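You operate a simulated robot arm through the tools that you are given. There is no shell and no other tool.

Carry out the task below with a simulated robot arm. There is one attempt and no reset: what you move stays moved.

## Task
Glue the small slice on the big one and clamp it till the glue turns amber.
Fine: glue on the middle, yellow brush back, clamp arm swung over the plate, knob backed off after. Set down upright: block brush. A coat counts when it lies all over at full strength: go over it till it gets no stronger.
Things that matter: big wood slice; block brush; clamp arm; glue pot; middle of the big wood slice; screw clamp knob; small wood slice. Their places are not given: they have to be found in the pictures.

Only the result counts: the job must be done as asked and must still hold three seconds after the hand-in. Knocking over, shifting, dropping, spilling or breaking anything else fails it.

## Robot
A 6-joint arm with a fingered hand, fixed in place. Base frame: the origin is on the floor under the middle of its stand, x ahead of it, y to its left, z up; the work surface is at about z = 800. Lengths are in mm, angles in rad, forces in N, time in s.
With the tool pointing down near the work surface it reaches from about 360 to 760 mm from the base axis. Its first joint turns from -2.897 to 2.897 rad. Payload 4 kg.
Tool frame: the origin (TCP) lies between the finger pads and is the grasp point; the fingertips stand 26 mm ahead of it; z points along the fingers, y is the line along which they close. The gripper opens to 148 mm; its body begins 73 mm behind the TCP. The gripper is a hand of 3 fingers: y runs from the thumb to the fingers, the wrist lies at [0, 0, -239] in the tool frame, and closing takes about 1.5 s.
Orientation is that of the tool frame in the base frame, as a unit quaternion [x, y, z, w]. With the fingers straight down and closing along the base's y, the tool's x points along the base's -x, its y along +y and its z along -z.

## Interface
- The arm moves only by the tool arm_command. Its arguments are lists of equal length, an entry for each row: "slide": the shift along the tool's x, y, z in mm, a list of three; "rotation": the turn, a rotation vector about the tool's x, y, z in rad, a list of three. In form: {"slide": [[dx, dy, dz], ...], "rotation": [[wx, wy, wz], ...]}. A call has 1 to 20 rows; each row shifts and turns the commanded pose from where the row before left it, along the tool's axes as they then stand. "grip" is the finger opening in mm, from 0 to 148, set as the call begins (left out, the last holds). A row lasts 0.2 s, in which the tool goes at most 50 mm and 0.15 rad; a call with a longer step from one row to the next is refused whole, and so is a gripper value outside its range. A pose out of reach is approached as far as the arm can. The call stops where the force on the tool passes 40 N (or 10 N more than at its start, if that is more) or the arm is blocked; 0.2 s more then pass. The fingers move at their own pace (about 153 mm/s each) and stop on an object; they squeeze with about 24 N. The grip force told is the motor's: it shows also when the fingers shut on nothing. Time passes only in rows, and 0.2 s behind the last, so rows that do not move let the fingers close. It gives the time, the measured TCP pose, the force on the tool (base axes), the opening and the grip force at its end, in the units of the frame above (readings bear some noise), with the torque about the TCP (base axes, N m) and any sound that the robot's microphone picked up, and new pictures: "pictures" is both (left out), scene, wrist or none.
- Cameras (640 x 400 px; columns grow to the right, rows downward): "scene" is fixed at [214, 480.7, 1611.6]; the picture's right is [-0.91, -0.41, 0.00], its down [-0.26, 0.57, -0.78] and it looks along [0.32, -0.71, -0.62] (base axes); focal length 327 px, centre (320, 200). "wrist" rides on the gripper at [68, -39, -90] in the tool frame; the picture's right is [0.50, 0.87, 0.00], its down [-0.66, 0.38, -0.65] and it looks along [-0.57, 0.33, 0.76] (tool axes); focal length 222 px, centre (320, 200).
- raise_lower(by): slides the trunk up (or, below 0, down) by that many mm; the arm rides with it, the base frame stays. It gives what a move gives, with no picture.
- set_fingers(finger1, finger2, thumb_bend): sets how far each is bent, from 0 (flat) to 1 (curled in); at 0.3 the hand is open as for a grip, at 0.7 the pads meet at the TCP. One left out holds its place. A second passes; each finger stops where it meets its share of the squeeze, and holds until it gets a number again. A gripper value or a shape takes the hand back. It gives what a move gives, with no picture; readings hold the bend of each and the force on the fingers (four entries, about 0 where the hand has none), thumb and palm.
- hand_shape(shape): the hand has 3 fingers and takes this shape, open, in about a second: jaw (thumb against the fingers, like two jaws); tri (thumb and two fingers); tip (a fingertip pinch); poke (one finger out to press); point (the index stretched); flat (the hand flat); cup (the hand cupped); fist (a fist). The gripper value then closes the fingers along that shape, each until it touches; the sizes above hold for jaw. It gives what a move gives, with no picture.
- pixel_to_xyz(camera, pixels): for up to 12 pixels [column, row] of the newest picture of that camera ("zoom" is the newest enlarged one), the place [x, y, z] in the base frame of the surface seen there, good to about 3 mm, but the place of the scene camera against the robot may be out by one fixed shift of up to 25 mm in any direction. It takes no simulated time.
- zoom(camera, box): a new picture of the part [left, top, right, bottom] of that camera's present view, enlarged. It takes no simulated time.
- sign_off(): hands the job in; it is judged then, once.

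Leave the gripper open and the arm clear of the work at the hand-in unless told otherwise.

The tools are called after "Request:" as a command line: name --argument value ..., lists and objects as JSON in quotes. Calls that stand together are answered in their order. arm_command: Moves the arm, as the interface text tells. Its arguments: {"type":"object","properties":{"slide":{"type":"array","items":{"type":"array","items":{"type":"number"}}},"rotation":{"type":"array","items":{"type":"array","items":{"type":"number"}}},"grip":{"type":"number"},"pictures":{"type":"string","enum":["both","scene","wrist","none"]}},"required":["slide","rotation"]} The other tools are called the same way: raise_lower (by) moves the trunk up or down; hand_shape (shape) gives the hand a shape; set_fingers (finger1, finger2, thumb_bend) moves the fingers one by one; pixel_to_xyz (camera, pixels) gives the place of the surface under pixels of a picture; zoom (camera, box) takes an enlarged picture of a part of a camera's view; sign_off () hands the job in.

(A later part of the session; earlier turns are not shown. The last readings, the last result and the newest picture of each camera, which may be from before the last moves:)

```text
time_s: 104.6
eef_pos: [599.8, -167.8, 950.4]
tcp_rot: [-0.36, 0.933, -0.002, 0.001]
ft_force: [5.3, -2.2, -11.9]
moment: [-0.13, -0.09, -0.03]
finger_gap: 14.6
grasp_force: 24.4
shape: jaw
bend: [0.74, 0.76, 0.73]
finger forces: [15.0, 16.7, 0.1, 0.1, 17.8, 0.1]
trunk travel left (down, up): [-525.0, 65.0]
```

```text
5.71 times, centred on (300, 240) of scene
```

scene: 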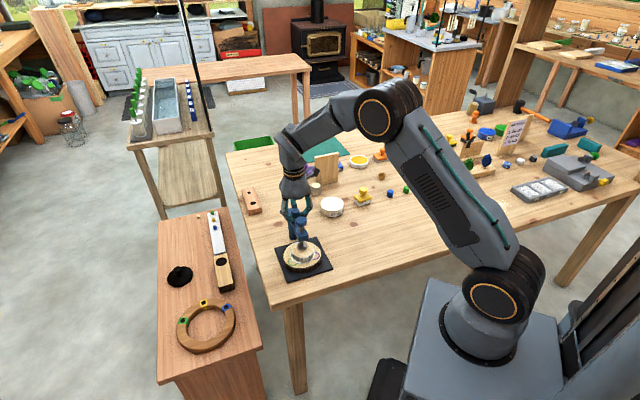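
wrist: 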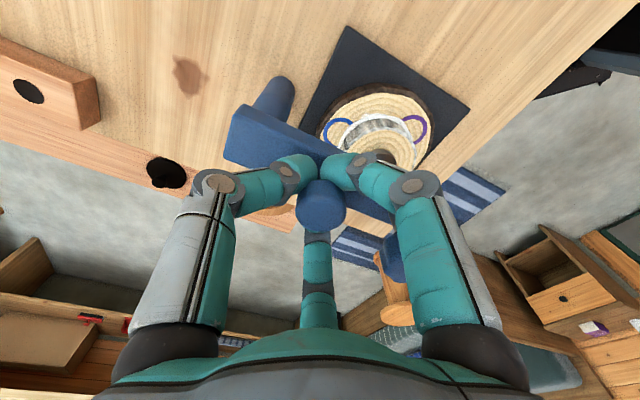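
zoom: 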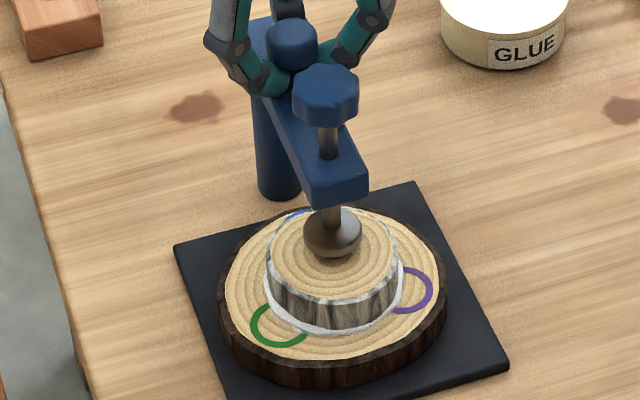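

The pad now hovers over the small slice, centred sideways and within about 5 mm of its pith. I'm opening the fingers to 70 mm to let go of the handle.

Request:
arm_command --slide '[[0, 0, 0], [0, 0, 0], [0, 0, 0], [0, 0, 0], [0, 0, 0], [0, 0, 0]]' --rotation '[[0, 0, 0], [0, 0, 0], [0, 0, 0], [0, 0, 0], [0, 0, 0], [0, 0, 0]]' --grip 70 --pictures "none"

Request:
arm_command --slide '[[0, 0, -5], [0, 0, -10], [0, 0, -15], [0, 0, -20], [0, 0, -20], [0, 0, 0]]' --rotation '[[0, 0, 0], [0, 0, 0], [0, 0, 0], [0, 0, 0], [0, 0, 0], [0, 0, 0]]'

Request:
zoom --camera "scene" --box '[265, 190, 335, 275]'

Request:
zoom --camera "wrist" --box '[220, 60, 460, 260]'

```text
time_s: 106.0
eef_pos: [598.8, -167.6, 951.4]
tcp_rot: [-0.36, 0.933, -0.003, 0.002]
ft_force: [-0.3, -0.6, 0.5]
moment: [0.0, 0.04, 0.01]
finger_gap: 69.5
grasp_force: 0.1
shape: jaw
bend: [0.38, 0.38, 0.7]
finger forces: [0.0, 0.0, 0.0, 0.0, 0.0, 0.0]
trunk travel left (down, up): [-525.0, 65.0]
```

```text
time_s: 107.4
eef_pos: [600.7, -167.5, 1021.3]
tcp_rot: [-0.359, 0.933, -0.003, 0.002]
ft_force: [1.4, 0.9, -0.3]
moment: [0.0, -0.02, -0.02]
finger_gap: 69.5
grasp_force: 0.1
shape: jaw
bend: [0.38, 0.38, 0.7]
finger forces: [0.0, 0.0, 0.0, 0.0, 0.1, 0.1]
trunk travel left (down, up): [-525.0, 65.0]
```

scene: 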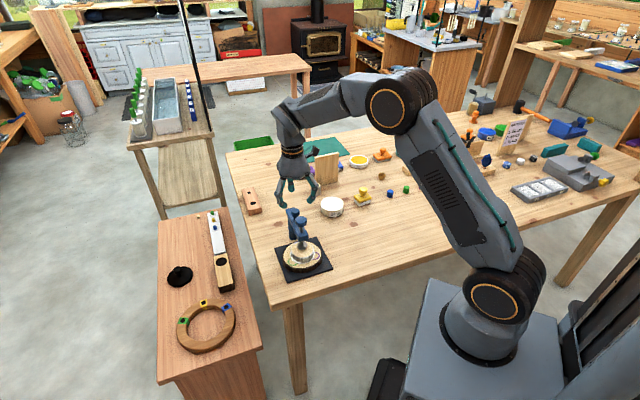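
wrist: 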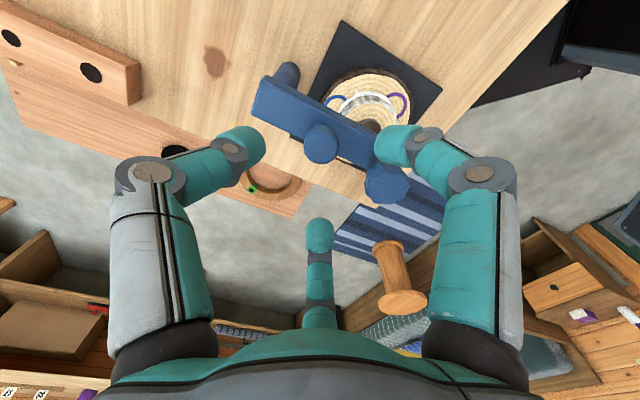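

```text
4.71 times, centred on (300, 232) of scene
```

zoom: 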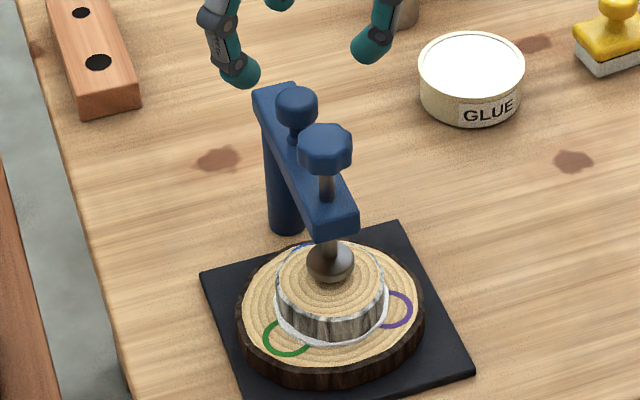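

```text
2.00 times, centred on (340, 160) of wrist
```

zoom: 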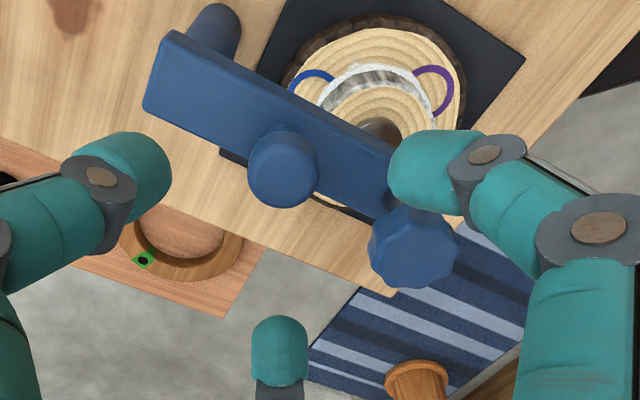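

The arm stayed in place when I let go. Next is the screw knob, at about wrist pixel (387,183), and I'm measuring its edges and height.

Request:
pixel_to_xyz --camera "wrist" --pixels '[[386, 184], [367, 184], [406, 186], [386, 200], [386, 167], [373, 172], [400, 173], [374, 197], [398, 198]]'

Request:
zoom --camera "wrist" --box '[340, 140, 440, 220]'

```text
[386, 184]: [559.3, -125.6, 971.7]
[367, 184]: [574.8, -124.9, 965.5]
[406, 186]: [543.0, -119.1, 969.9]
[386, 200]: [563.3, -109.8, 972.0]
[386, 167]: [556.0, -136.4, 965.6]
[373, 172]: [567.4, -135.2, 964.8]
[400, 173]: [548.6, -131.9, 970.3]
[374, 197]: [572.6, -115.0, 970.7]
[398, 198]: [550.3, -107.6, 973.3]
```

```text
5.00 times, centred on (390, 180) of wrist
```

zoom: 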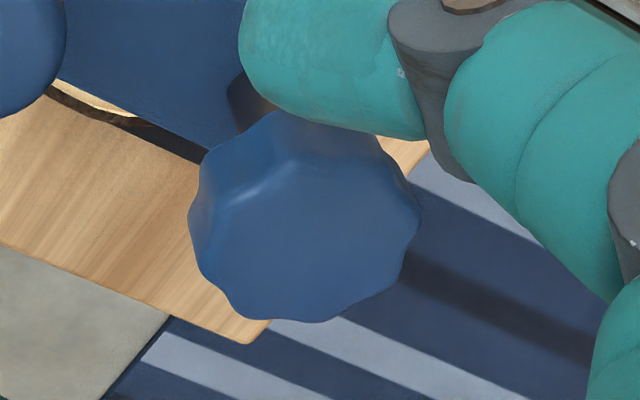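

The screw knob's centre is at about (558.5,-121.5) with its top at z≈971, close to the plate centre. I'm moving the hand 62 mm along the bar to get over it, staying at z≈1021.

Request:
arm_command --slide '[[0, 15, 0], [0, 16, 0], [0, 16, 0], [0, 15, 0], [0, 0, 0]]' --rotation '[[0, 0, 0], [0, 0, 0], [0, 0, 0], [0, 0, 0], [0, 0, 0]]'

Request:
zoom --camera "wrist" --box '[240, 80, 400, 240]'

Request:
pixel_to_xyz --camera "wrist" --pixels '[[320, 150], [303, 150], [337, 150], [320, 135], [320, 165]]'

```text
time_s: 108.6
eef_pos: [559.0, -121.4, 1020.1]
tcp_rot: [-0.359, 0.933, -0.003, 0.002]
ft_force: [0.8, 0.3, -0.1]
moment: [0.04, -0.03, -0.04]
finger_gap: 69.4
grasp_force: 0.1
shape: jaw
bend: [0.38, 0.38, 0.7]
finger forces: [0.0, 0.0, 0.1, 0.0, 0.1, 0.0]
trunk travel left (down, up): [-525.0, 65.0]
```

scene: 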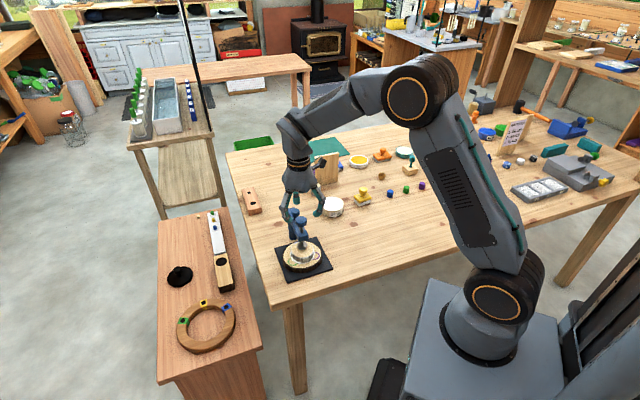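
wrist: 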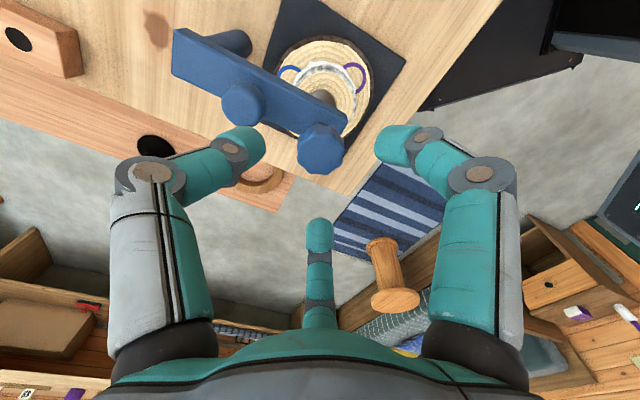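

```text
2.50 times, centred on (320, 160) of wrist
```

zoom: 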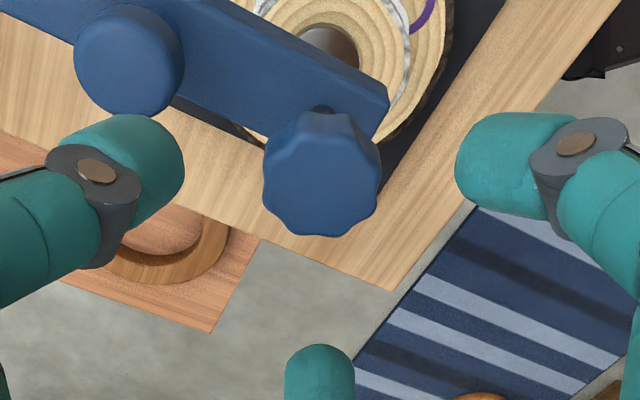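

```text
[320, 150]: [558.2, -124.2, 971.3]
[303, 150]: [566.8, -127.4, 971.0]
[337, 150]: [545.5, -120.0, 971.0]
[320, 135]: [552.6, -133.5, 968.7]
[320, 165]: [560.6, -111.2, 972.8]
```

The knob's centre is within 2 mm of the hand's axis. Before going down I'm turning the hand 63° counter-clockwise so no finger points at the handle and I have room to turn clockwise, with a small shift to centre.

Request:
arm_command --slide '[[2.1, -0.5, 0], [0, 0, 0], [0, 0, 0], [0, 0, 0], [0, 0, 0], [0, 0, 0], [0, 0, 0], [0, 0, 0], [0, 0, 0], [0, 0, 0]]' --rotation '[[0, 0, 0], [0, 0, -0.1375], [0, 0, -0.1375], [0, 0, -0.1375], [0, 0, -0.1375], [0, 0, -0.1375], [0, 0, -0.1375], [0, 0, -0.1375], [0, 0, -0.1375], [0, 0, 0]]'

Request:
zoom --camera "wrist" --box '[240, 80, 400, 240]'

Request:
zoom --camera "scene" --box '[255, 160, 345, 275]'

```text
time_s: 110.8
eef_pos: [471.1, 46.0, 899.8]
tcp_rot: [0.777, -0.626, 0.058, 0.023]
ft_force: [0.9, -1.2, 0.3]
moment: [0.01, 0.0, 0.0]
finger_gap: 69.6
grasp_force: 0.1
shape: jaw
bend: [0.38, 0.38, 0.7]
finger forces: [0.0, 0.0, 0.0, 0.0, 0.0, 0.1]
out of reach, approached as far as the arm can: row 3, 4, 5, 6, 7, 8, 9
trunk travel left (down, up): [-525.0, 65.0]
```

scene: 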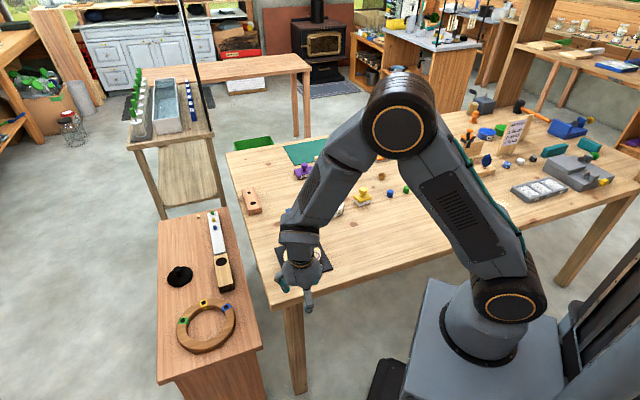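
wrist: 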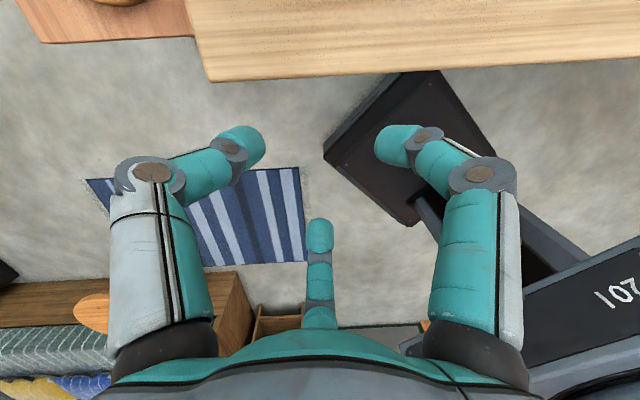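

```text
2.50 times, centred on (320, 160) of wrist
```

zoom: 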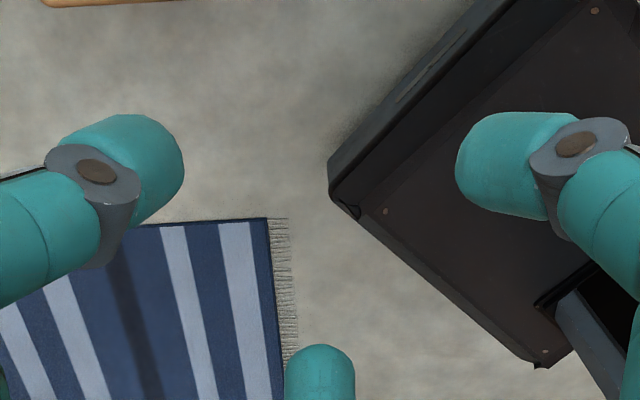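

```text
3.48 times, centred on (300, 218) of scene
```

zoom: 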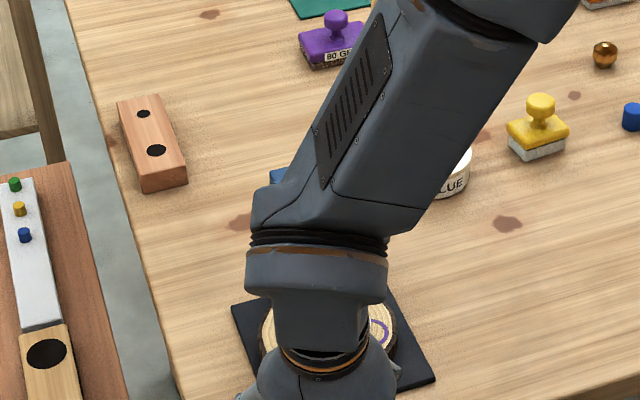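

That turn ran into a joint limit: the hand was carried off to (471,46,900) while the arm approached as best it could. No force was felt. I'm turning back in steps while raising the target so the hand returns on a higher path, and checking part-way.

Request:
arm_command --slide '[[0, 0, -10], [0, 0, -10], [0, 0, -10]]' --rotation '[[0, 0, 0.1375], [0, 0, 0.1375], [0, 0, 0.1375]]'

Request:
zoom --camera "scene" --box '[245, 160, 355, 285]'

```text
time_s: 111.6
eef_pos: [471.6, 50.3, 929.1]
tcp_rot: [-0.634, 0.772, -0.051, -0.011]
ft_force: [0.4, -0.3, -0.5]
moment: [0.0, 0.0, 0.01]
finger_gap: 69.8
grasp_force: 0.1
shape: jaw
bend: [0.38, 0.38, 0.7]
finger forces: [0.0, 0.0, 0.0, 0.0, 0.1, 0.0]
trunk travel left (down, up): [-525.0, 65.0]
```

scene: 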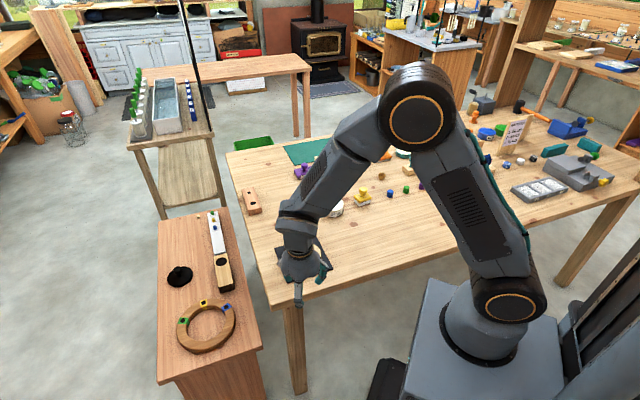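
wrist: 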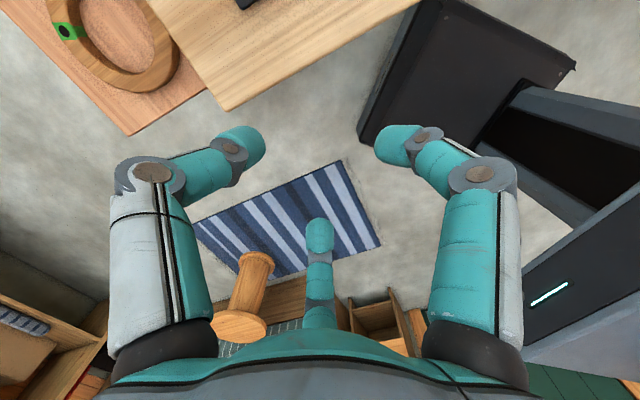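

```text
3.20 times, centred on (300, 222) of scene
```

zoom: 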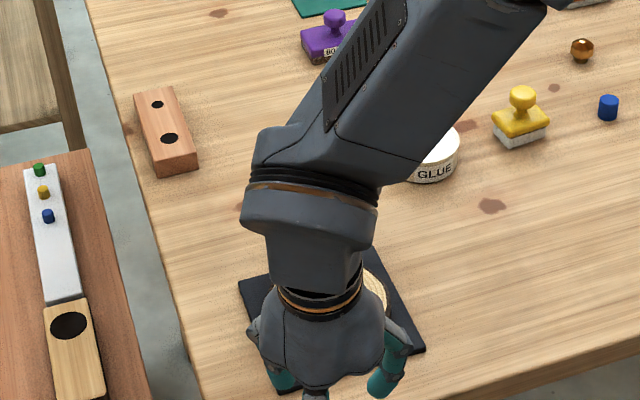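

The commanded pose was reset to where the arm actually got to, off the table's side at (471,50,929). I'm raising the hand about 120 mm here while turning it back toward yaw 30°.

Request:
arm_command --slide '[[0, 0, -20], [0, 0, -20], [0, 0, -20], [0, 0, -20], [0, 0, -20], [0, 0, -20], [0, 0, 0]]' --rotation '[[0, 0, 0.14], [0, 0, 0.14], [0, 0, 0.14], [0, 0, 0.14], [0, 0, 0.14], [0, 0, 0.14], [0, 0, 0]]'

Request:
zoom --camera "scene" --box '[245, 160, 355, 285]'

```text
time_s: 113.2
eef_pos: [466.2, 60.7, 1050.0]
tcp_rot: [-0.265, 0.963, -0.051, 0.012]
ft_force: [-0.3, 0.1, 0.1]
moment: [0.02, -0.01, -0.01]
finger_gap: 69.8
grasp_force: 0.0
shape: jaw
bend: [0.38, 0.38, 0.7]
finger forces: [0.1, 0.0, 0.0, 0.1, 0.0, 0.0]
trunk travel left (down, up): [-525.0, 65.0]
```

scene: 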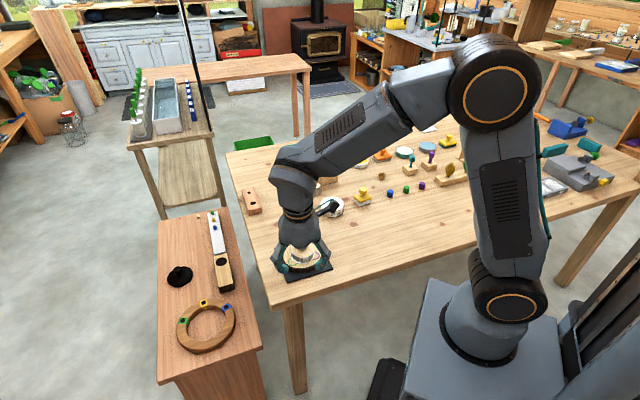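
wrist: 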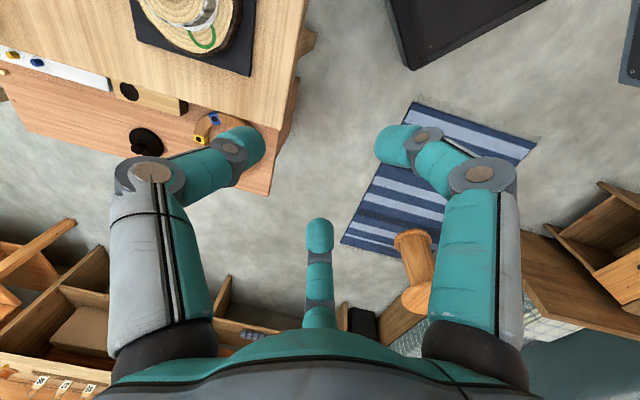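

```text
3.20 times, centred on (300, 222) of scene
```

zoom: 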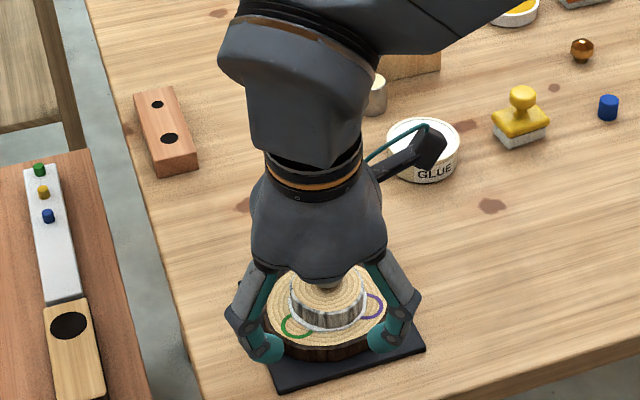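

The hand is clear and the slices look untouched. I'm removing the small tilt, turning to yaw -15° (mid-gap relative to the handle), and then moving back above the screw knob at z≈1050.

Request:
arm_command --slide '[[0, 0, 0], [0, 0, 0], [0, 0, 0], [0, 0, 0], [0, 0, 0], [0, 0, 0], [0, 0, 0], [0, 0, 0]]' --rotation '[[-0.105, -0.004, 0], [0, 0, 0.133], [0, 0, 0.133], [0, 0, 0.133], [0, 0, 0.133], [0, 0, 0.133], [0, 0, 0.133], [0, 0, 0]]' --pictures "none"

```text
time_s: 115.0
eef_pos: [465.8, 62.1, 1047.9]
tcp_rot: [0.13, 0.991, 0.0, -0.001]
ft_force: [-0.7, -0.1, -0.1]
moment: [0.02, -0.02, -0.03]
finger_gap: 69.7
grasp_force: 0.2
shape: jaw
bend: [0.38, 0.38, 0.7]
finger forces: [0.0, 0.0, 0.1, 0.0, 0.0, 0.0]
trunk travel left (down, up): [-525.0, 65.0]
```

The hand is straight down at yaw -15°. I'm moving back above the screw knob.

Request:
arm_command --slide '[[-19.5, -22.05, 0], [-19.5, -22.05, 0], [-19.5, -22.05, 0], [-19.5, -22.05, 0], [-19.5, -22.05, 0], [-19.5, -22.05, 0], [-19.5, -22.05, 0], [0, 0, 0]]' --rotation '[[0, 0, 0], [0, 0, 0], [0, 0, 0], [0, 0, 0], [0, 0, 0], [0, 0, 0], [0, 0, 0], [0, 0, 0]]'

Request:
zoom --camera "wrist" --box '[240, 60, 400, 220]'

Request:
zoom --camera "scene" --box '[255, 180, 345, 285]'

```text
time_s: 116.8
eef_pos: [559.2, -124.1, 1046.3]
tcp_rot: [0.13, 0.992, 0.0, -0.002]
ft_force: [0.4, -0.1, -0.4]
moment: [0.0, 0.0, 0.0]
finger_gap: 69.7
grasp_force: 0.2
shape: jaw
bend: [0.38, 0.38, 0.7]
finger forces: [0.0, 0.0, 0.0, 0.1, 0.1, 0.0]
trunk travel left (down, up): [-525.0, 65.0]
```

scene: 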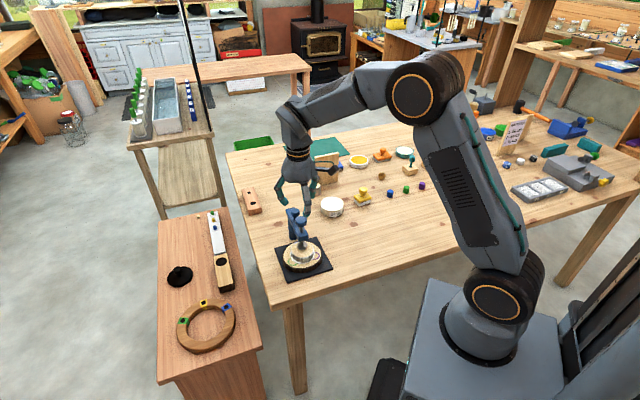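
wrist: 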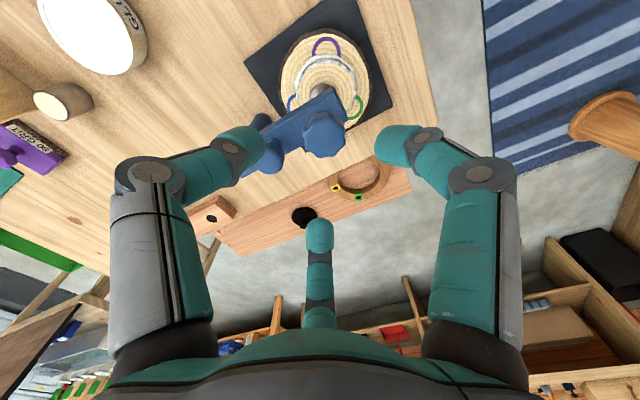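

```text
2.50 times, centred on (320, 140) of wrist
```

zoom: 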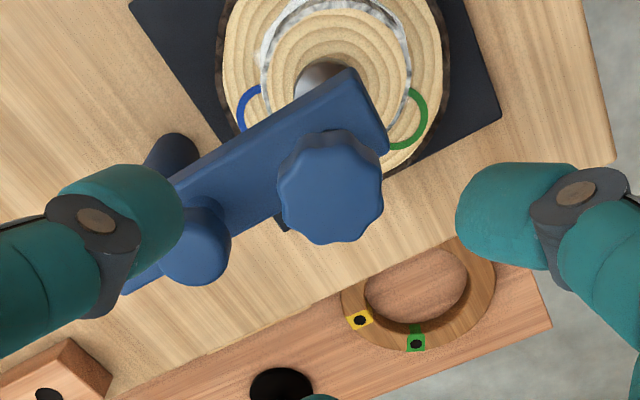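

```text
3.81 times, centred on (300, 232) of scene
```

zoom: 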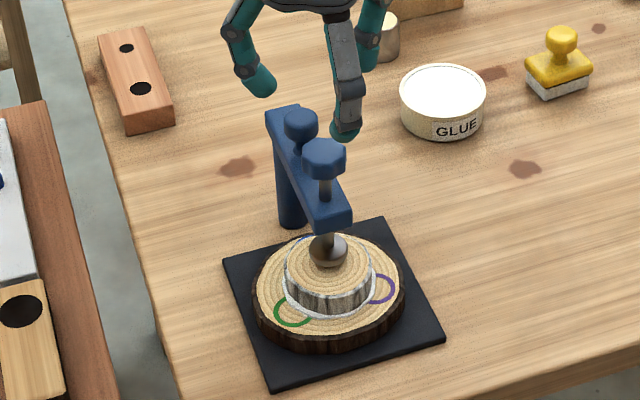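

The clamp, slices and brush are all where they were. I'm measuring the screw knob again from this view.

Request:
pixel_to_xyz --camera "wrist" --pixels '[[324, 137], [305, 137], [343, 137], [324, 154], [324, 122], [311, 125], [337, 150], [337, 124], [311, 150]]'

```text
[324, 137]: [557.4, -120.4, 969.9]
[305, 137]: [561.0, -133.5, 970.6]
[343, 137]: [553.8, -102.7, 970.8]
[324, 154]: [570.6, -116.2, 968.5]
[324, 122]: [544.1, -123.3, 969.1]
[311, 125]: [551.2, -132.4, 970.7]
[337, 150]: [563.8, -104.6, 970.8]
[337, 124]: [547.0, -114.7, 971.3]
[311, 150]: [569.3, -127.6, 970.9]
```

The knob's centre averages (557,-121). I'm shifting (-3,+2.6) mm and lowering to z≈1000 to check the centring up close.

Request:
arm_command --slide '[[3.6, 1.7, 10], [0, 0, 14], [0, 0, 12], [0, 0, 10], [0, 0, 0]]' --rotation '[[0, 0, 0], [0, 0, 0], [0, 0, 0], [0, 0, 0], [0, 0, 0]]'

Request:
zoom --camera "wrist" --box '[240, 90, 400, 250]'

```text
time_s: 118.0
eef_pos: [554.3, -120.4, 1000.3]
tcp_rot: [0.13, 0.992, -0.001, -0.002]
ft_force: [0.2, -0.3, 0.8]
moment: [0.0, -0.01, -0.03]
finger_gap: 69.7
grasp_force: 0.0
shape: jaw
bend: [0.38, 0.38, 0.7]
finger forces: [0.0, 0.1, 0.1, 0.0, 0.0, 0.0]
trunk travel left (down, up): [-525.0, 65.0]
```

scene: 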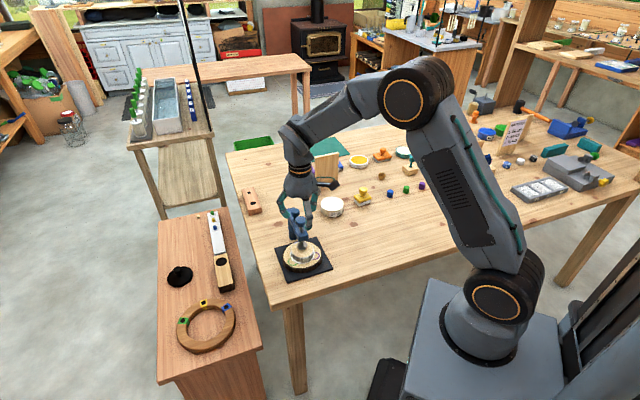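
wrist: 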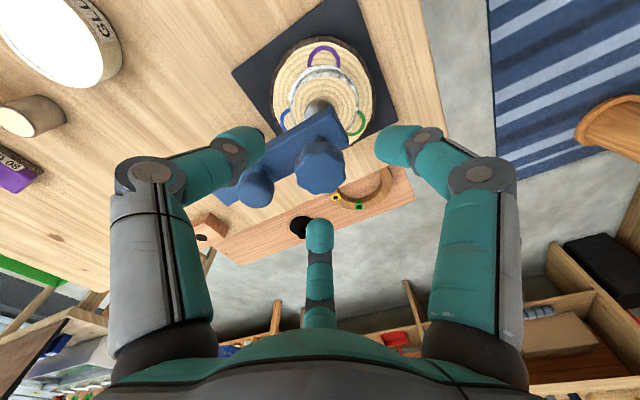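

```text
2.50 times, centred on (320, 170) of wrist
```

zoom: 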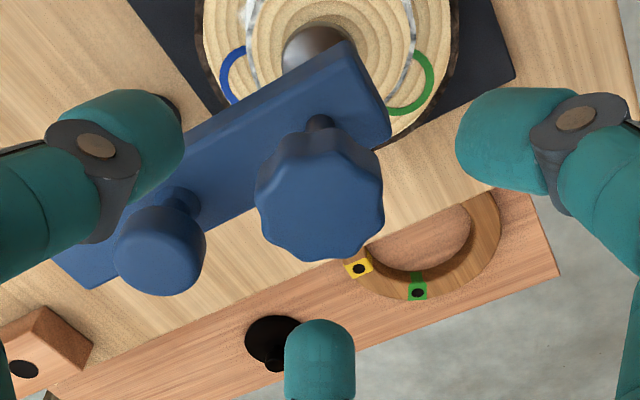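

The knob is now exactly under the hand's axis (centre (320,173)) and the handle sits between two fingers. I'm lowering 25 mm to TCP z≈975 and closing on the knob.

Request:
arm_command --slide '[[0, 0, 10], [0, 0, 10], [0, 0, 5], [0, 0, 0]]' --rotation '[[0, 0, 0], [0, 0, 0], [0, 0, 0], [0, 0, 0]]' --pictures "none"

Request:
arm_command --slide '[[0, 0, 0], [0, 0, 0], [0, 0, 0], [0, 0, 0], [0, 0, 0], [0, 0, 0], [0, 0, 0]]' --rotation '[[0, 0, 0], [0, 0, 0], [0, 0, 0], [0, 0, 0], [0, 0, 0], [0, 0, 0], [0, 0, 0]]' --grip 0

Request:
zoom --camera "wrist" --box '[230, 90, 410, 260]'

Request:
zoom --camera "scene" --box '[265, 180, 335, 265]'

```text
time_s: 119.0
eef_pos: [555.1, -120.7, 976.8]
tcp_rot: [0.129, 0.992, 0.0, -0.001]
ft_force: [-1.6, 0.4, -0.3]
moment: [-0.04, -0.01, -0.01]
finger_gap: 69.6
grasp_force: 0.0
shape: jaw
bend: [0.38, 0.38, 0.7]
finger forces: [0.1, 0.1, 0.0, 0.0, 0.0, 0.0]
trunk travel left (down, up): [-525.0, 65.0]
```

```text
time_s: 120.6
eef_pos: [554.3, -119.5, 977.8]
tcp_rot: [0.13, 0.991, 0.0, -0.003]
ft_force: [-2.2, 1.5, -5.8]
moment: [0.01, 0.04, -0.02]
finger_gap: 26.0
grasp_force: 23.9
shape: jaw
bend: [0.74, 0.76, 0.7]
finger forces: [20.5, 21.2, 0.0, 0.0, 21.0, 0.0]
trunk travel left (down, up): [-525.0, 65.0]
```

scene: 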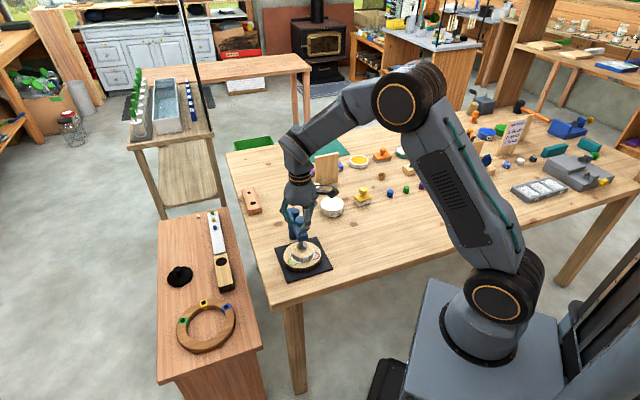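
wrist: 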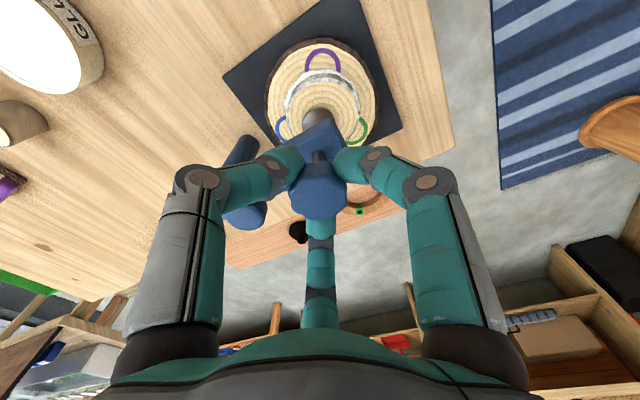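

```text
2.35 times, centred on (320, 175) of wrist
```

zoom: 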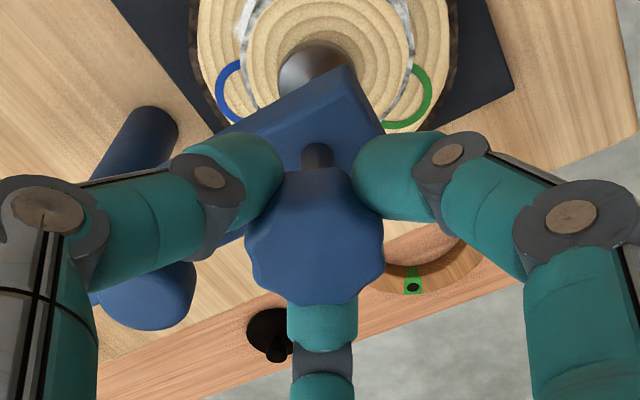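

```text
4.71 times, centred on (300, 222) of scene
```

zoom: 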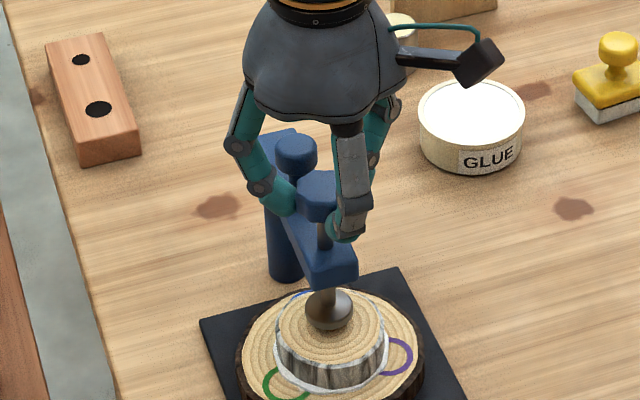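

The knob is firmly held (gap 26 mm, 21 N per finger). I'm turning clockwise seen from above (positive about tool z) by 0.5 rad as a test, reading force and torque.

Request:
arm_command --slide '[[0, 0, 0], [0, 0, 0], [0, 0, 0], [0, 0, 0], [0, 0, 0]]' --rotation '[[0, 0, 0.125], [0, 0, 0.125], [0, 0, 0.125], [0, 0, 0.125], [0, 0, 0]]'

Request:
zoom --camera "wrist" --box '[230, 90, 410, 260]'

Request:
zoom --camera "scene" --box '[265, 180, 335, 265]'

```text
time_s: 121.8
eef_pos: [553.6, -120.1, 976.5]
tcp_rot: [0.372, 0.928, -0.002, -0.002]
ft_force: [-0.6, 8.3, -7.5]
moment: [0.23, 0.06, 0.13]
finger_gap: 25.4
grasp_force: 23.9
shape: jaw
bend: [0.74, 0.76, 0.7]
finger forces: [25.1, 20.5, 0.0, 0.0, 19.1, 0.1]
trunk travel left (down, up): [-525.0, 65.0]
```

scene: 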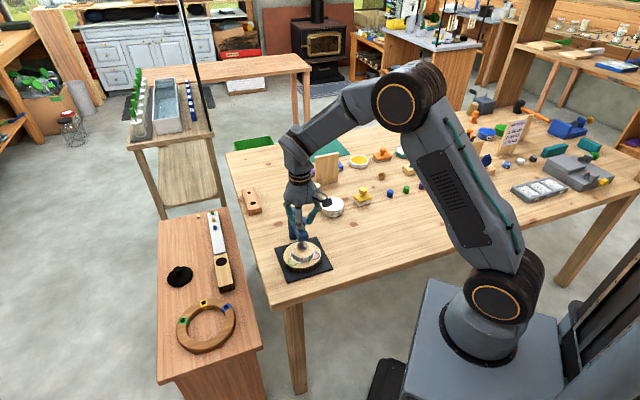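
wrist: 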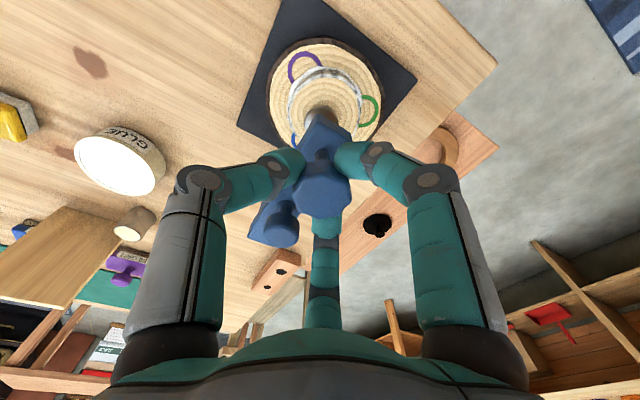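

```text
2.35 times, centred on (320, 175) of wrist
```

zoom: 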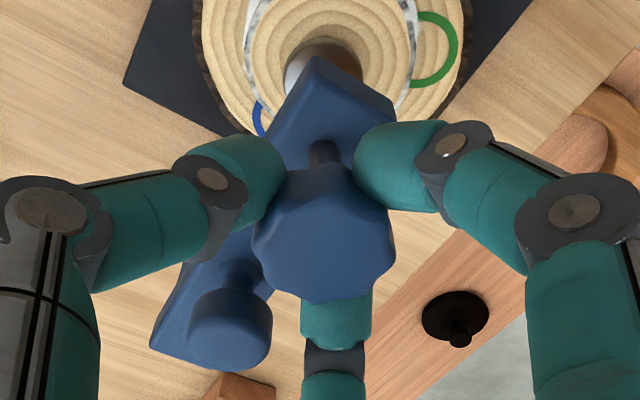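

```text
4.71 times, centred on (300, 222) of scene
```

zoom: 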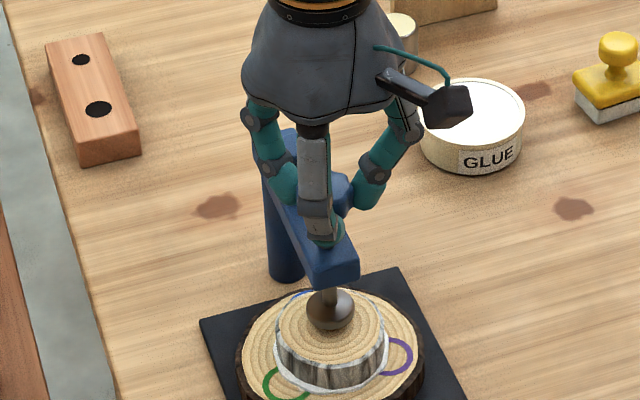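

The knob turns with the hand, and the torque is small (0.13 N m). I'm continuing clockwise by about 1.1 rad.

Request:
arm_command --slide '[[0, 0, 0], [0, 0, 0], [0, 0, 0], [0, 0, 0], [0, 0, 0], [0, 0, 0], [0, 0, 0], [0, 0, 0], [0, 0, 0]]' --rotation '[[0, 0, 0.14], [0, 0, 0.14], [0, 0, 0.14], [0, 0, 0.14], [0, 0, 0.14], [0, 0, 0.14], [0, 0, 0.14], [0, 0, 0.14], [0, 0, 0]]'

Request:
zoom --camera "wrist" --box '[230, 90, 410, 260]'

Request:
zoom --camera "scene" --box '[265, 180, 335, 265]'

```text
time_s: 123.8
eef_pos: [555.9, -119.9, 975.3]
tcp_rot: [0.808, 0.589, -0.001, -0.001]
ft_force: [6.7, 10.5, -14.6]
moment: [0.3, -0.13, 0.1]
finger_gap: 24.1
grasp_force: 23.8
shape: jaw
bend: [0.74, 0.76, 0.7]
finger forces: [26.4, 17.0, 0.0, 0.0, 20.7, 0.1]
trunk travel left (down, up): [-525.0, 65.0]
```

scene: 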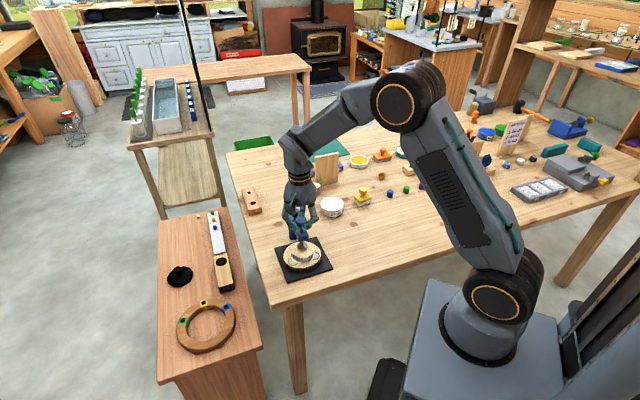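
wrist: 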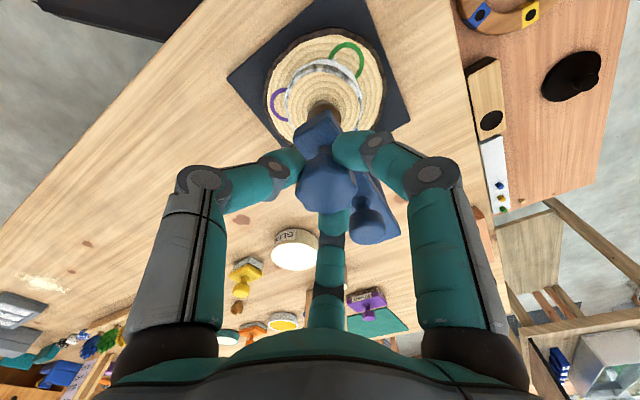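

```text
2.35 times, centred on (320, 175) of wrist
```

zoom: 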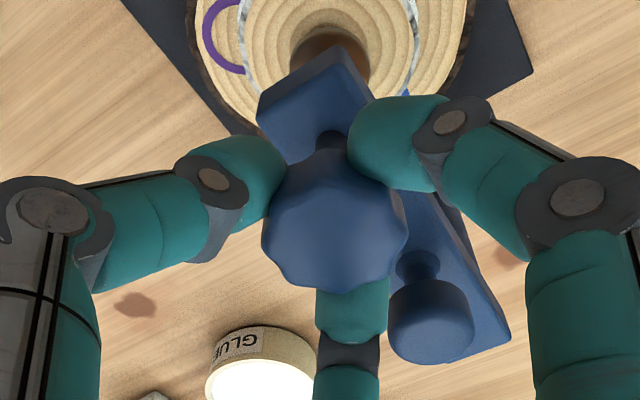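

```text
4.71 times, centred on (300, 222) of scene
```

zoom: 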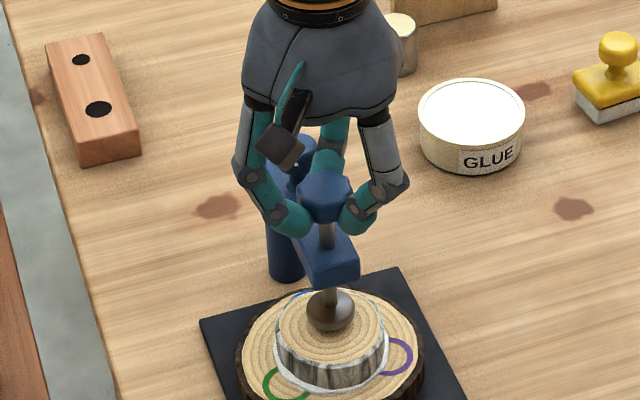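

The screw has gone a quarter turn and pulls the hand down as it sinks, so the direction is right. I'm following it 1.2 mm down with a small sideways relief, then turning on to yaw -135°.

Request:
arm_command --slide '[[0.7, 0.2, 0.6], [0.7, 0.2, 0.6], [0, 0, 0.2], [0, 0, 0.2], [0, 0, 0.2], [0, 0, 0.2], [0, 0, 0]]' --rotation '[[0, 0, 0], [0, 0, 0], [0, 0, 0.119], [0, 0, 0.119], [0, 0, 0.119], [0, 0, 0.119], [0, 0, 0]]' --pictures "none"

Request:
zoom --camera "scene" --box '[265, 180, 335, 265]'

```text
time_s: 125.4
eef_pos: [555.5, -119.7, 975.3]
tcp_rot: [0.924, 0.382, -0.002, -0.001]
ft_force: [5.3, 9.7, -4.5]
moment: [0.35, -0.17, 0.09]
finger_gap: 24.1
grasp_force: 24.4
shape: jaw
bend: [0.74, 0.76, 0.7]
finger forces: [25.4, 16.9, 0.1, 0.0, 25.0, 0.0]
trunk travel left (down, up): [-525.0, 65.0]
```

```text
4.71 times, centred on (300, 222) of scene
```

zoom: 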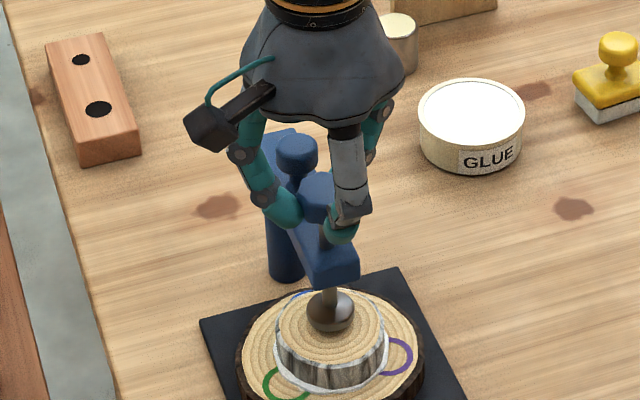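

120° is done with no limit hit, and the pad is visibly lower. I'm carrying on carefully, half a radian more, following 0.7 mm down.

Request:
arm_command --slide '[[0, 0, 0.2], [0, 0, 0.2], [0, 0, 0.2], [0, 0, 0.2], [0, 0, 0]]' --rotation '[[0, 0, 0.13], [0, 0, 0.13], [0, 0, 0.13], [0, 0, 0.13], [0, 0, 0]]' --pictures "none"

```text
time_s: 126.6
eef_pos: [556.4, -118.9, 973.4]
tcp_rot: [0.991, 0.131, -0.002, 0.0]
ft_force: [11.8, 8.2, -0.6]
moment: [0.37, -0.31, 0.06]
finger_gap: 24.1
grasp_force: 24.0
shape: jaw
bend: [0.74, 0.76, 0.7]
finger forces: [26.1, 16.1, 0.0, 0.1, 26.5, 0.0]
trunk travel left (down, up): [-525.0, 65.0]
```

Yaw is -165°, still fine, with the screw sinking about 1.1 mm per radian. I'm easing the sideways force a little and turning half a radian more.

Request:
arm_command --slide '[[1.3, -0.4, 0.1], [0, 0, 0.15], [0, 0, 0.15], [0, 0, 0.15], [0, 0, 0.15], [0, 0, 0]]' --rotation '[[0, 0, 0], [0, 0, 0.13], [0, 0, 0.13], [0, 0, 0.13], [0, 0, 0.13], [0, 0, 0]]' --pictures "none"

```text
time_s: 128.0
eef_pos: [556.9, -119.6, 972.9]
tcp_rot: [0.992, -0.128, -0.003, 0.001]
ft_force: [10.7, 9.1, 0.2]
moment: [0.34, -0.34, 0.04]
finger_gap: 24.8
grasp_force: 24.0
shape: jaw
bend: [0.74, 0.76, 0.7]
finger forces: [23.7, 15.9, 0.0, 0.1, 28.9, 0.1]
trunk travel left (down, up): [-525.0, 65.0]
```

Yaw is -195° with no limit. I'm turning another half radian.

Request:
arm_command --slide '[[0.5, 0, 0.1], [0, 0, 0.15], [0, 0, 0.15], [0, 0, 0.15], [0, 0, 0.15], [0, 0, 0]]' --rotation '[[0, 0, 0], [0, 0, 0.13], [0, 0, 0.13], [0, 0, 0.13], [0, 0, 0.13], [0, 0, 0]]' --pictures "none"

Request:
zoom --camera "scene" --box '[265, 180, 335, 265]'

```text
time_s: 129.4
eef_pos: [558.1, -119.3, 971.7]
tcp_rot: [0.926, -0.378, -0.002, 0.001]
ft_force: [12.7, 5.7, -2.5]
moment: [0.19, -0.38, 0.04]
finger_gap: 24.9
grasp_force: 24.0
shape: jaw
bend: [0.74, 0.76, 0.7]
finger forces: [23.3, 17.1, 0.0, 0.0, 29.7, 0.0]
trunk travel left (down, up): [-525.0, 65.0]
```

```text
4.71 times, centred on (300, 222) of scene
```

zoom: 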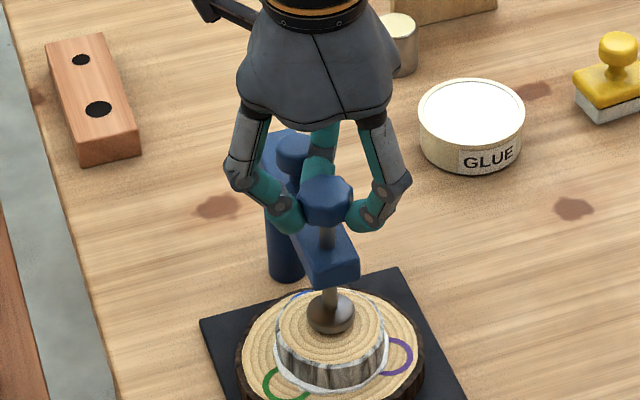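

Yaw is -225°. I'm turning the last half radian to -255°, which is again mid-gap to the handle.

Request:
arm_command --slide '[[0.6, 0.6, 0.1], [0, 0, 0.15], [0, 0, 0.15], [0, 0, 0.15], [0, 0, 0.15], [0, 0, 0]]' --rotation '[[0, 0, 0], [0, 0, 0.13], [0, 0, 0.13], [0, 0, 0.13], [0, 0, 0.13], [0, 0, 0]]'

Request:
zoom --camera "scene" --box '[265, 180, 335, 265]'

Request:
zoom --camera "wrist" --box '[230, 90, 410, 260]'

```text
time_s: 130.8
eef_pos: [557.7, -121.1, 972.1]
tcp_rot: [0.797, -0.604, -0.001, 0.002]
ft_force: [12.5, 5.1, -4.6]
moment: [0.09, -0.43, 0.03]
finger_gap: 25.1
grasp_force: 24.3
shape: jaw
bend: [0.74, 0.76, 0.7]
finger forces: [21.4, 19.9, 0.0, 0.1, 30.4, 0.0]
trunk travel left (down, up): [-525.0, 65.0]
```

scene: 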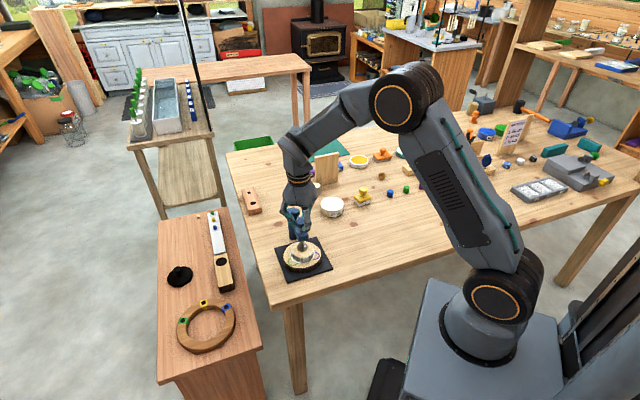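
wrist: 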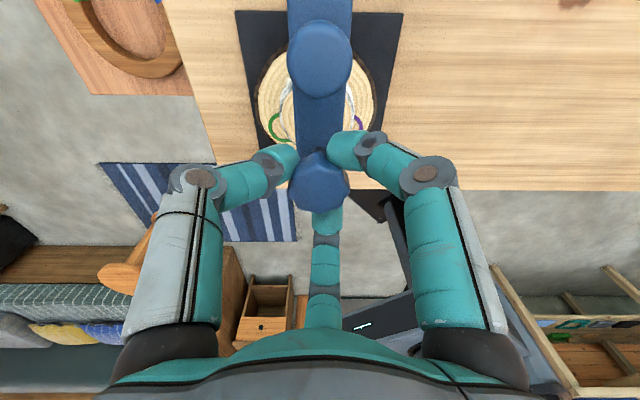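

```text
4.71 times, centred on (300, 222) of scene
```

zoom: 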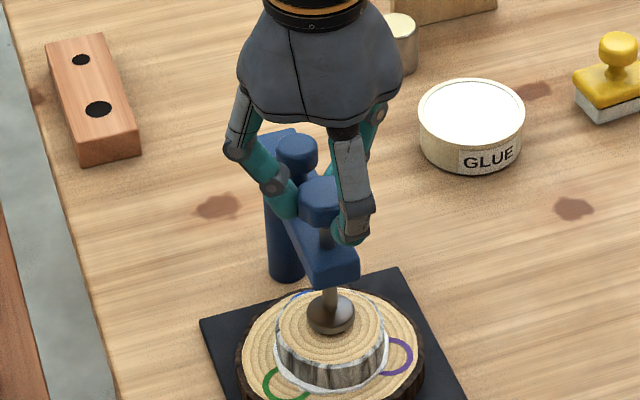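

```text
2.35 times, centred on (320, 175) of wrist
```

zoom: 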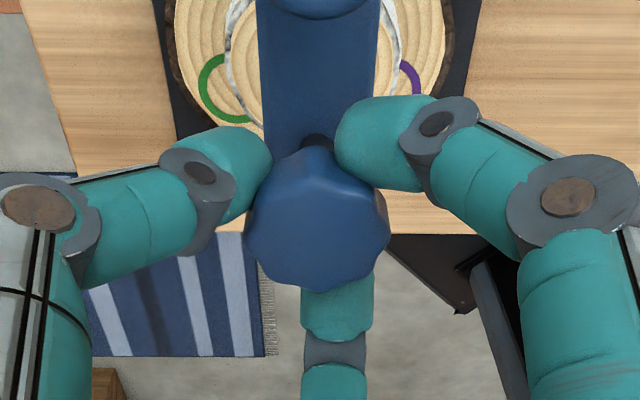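

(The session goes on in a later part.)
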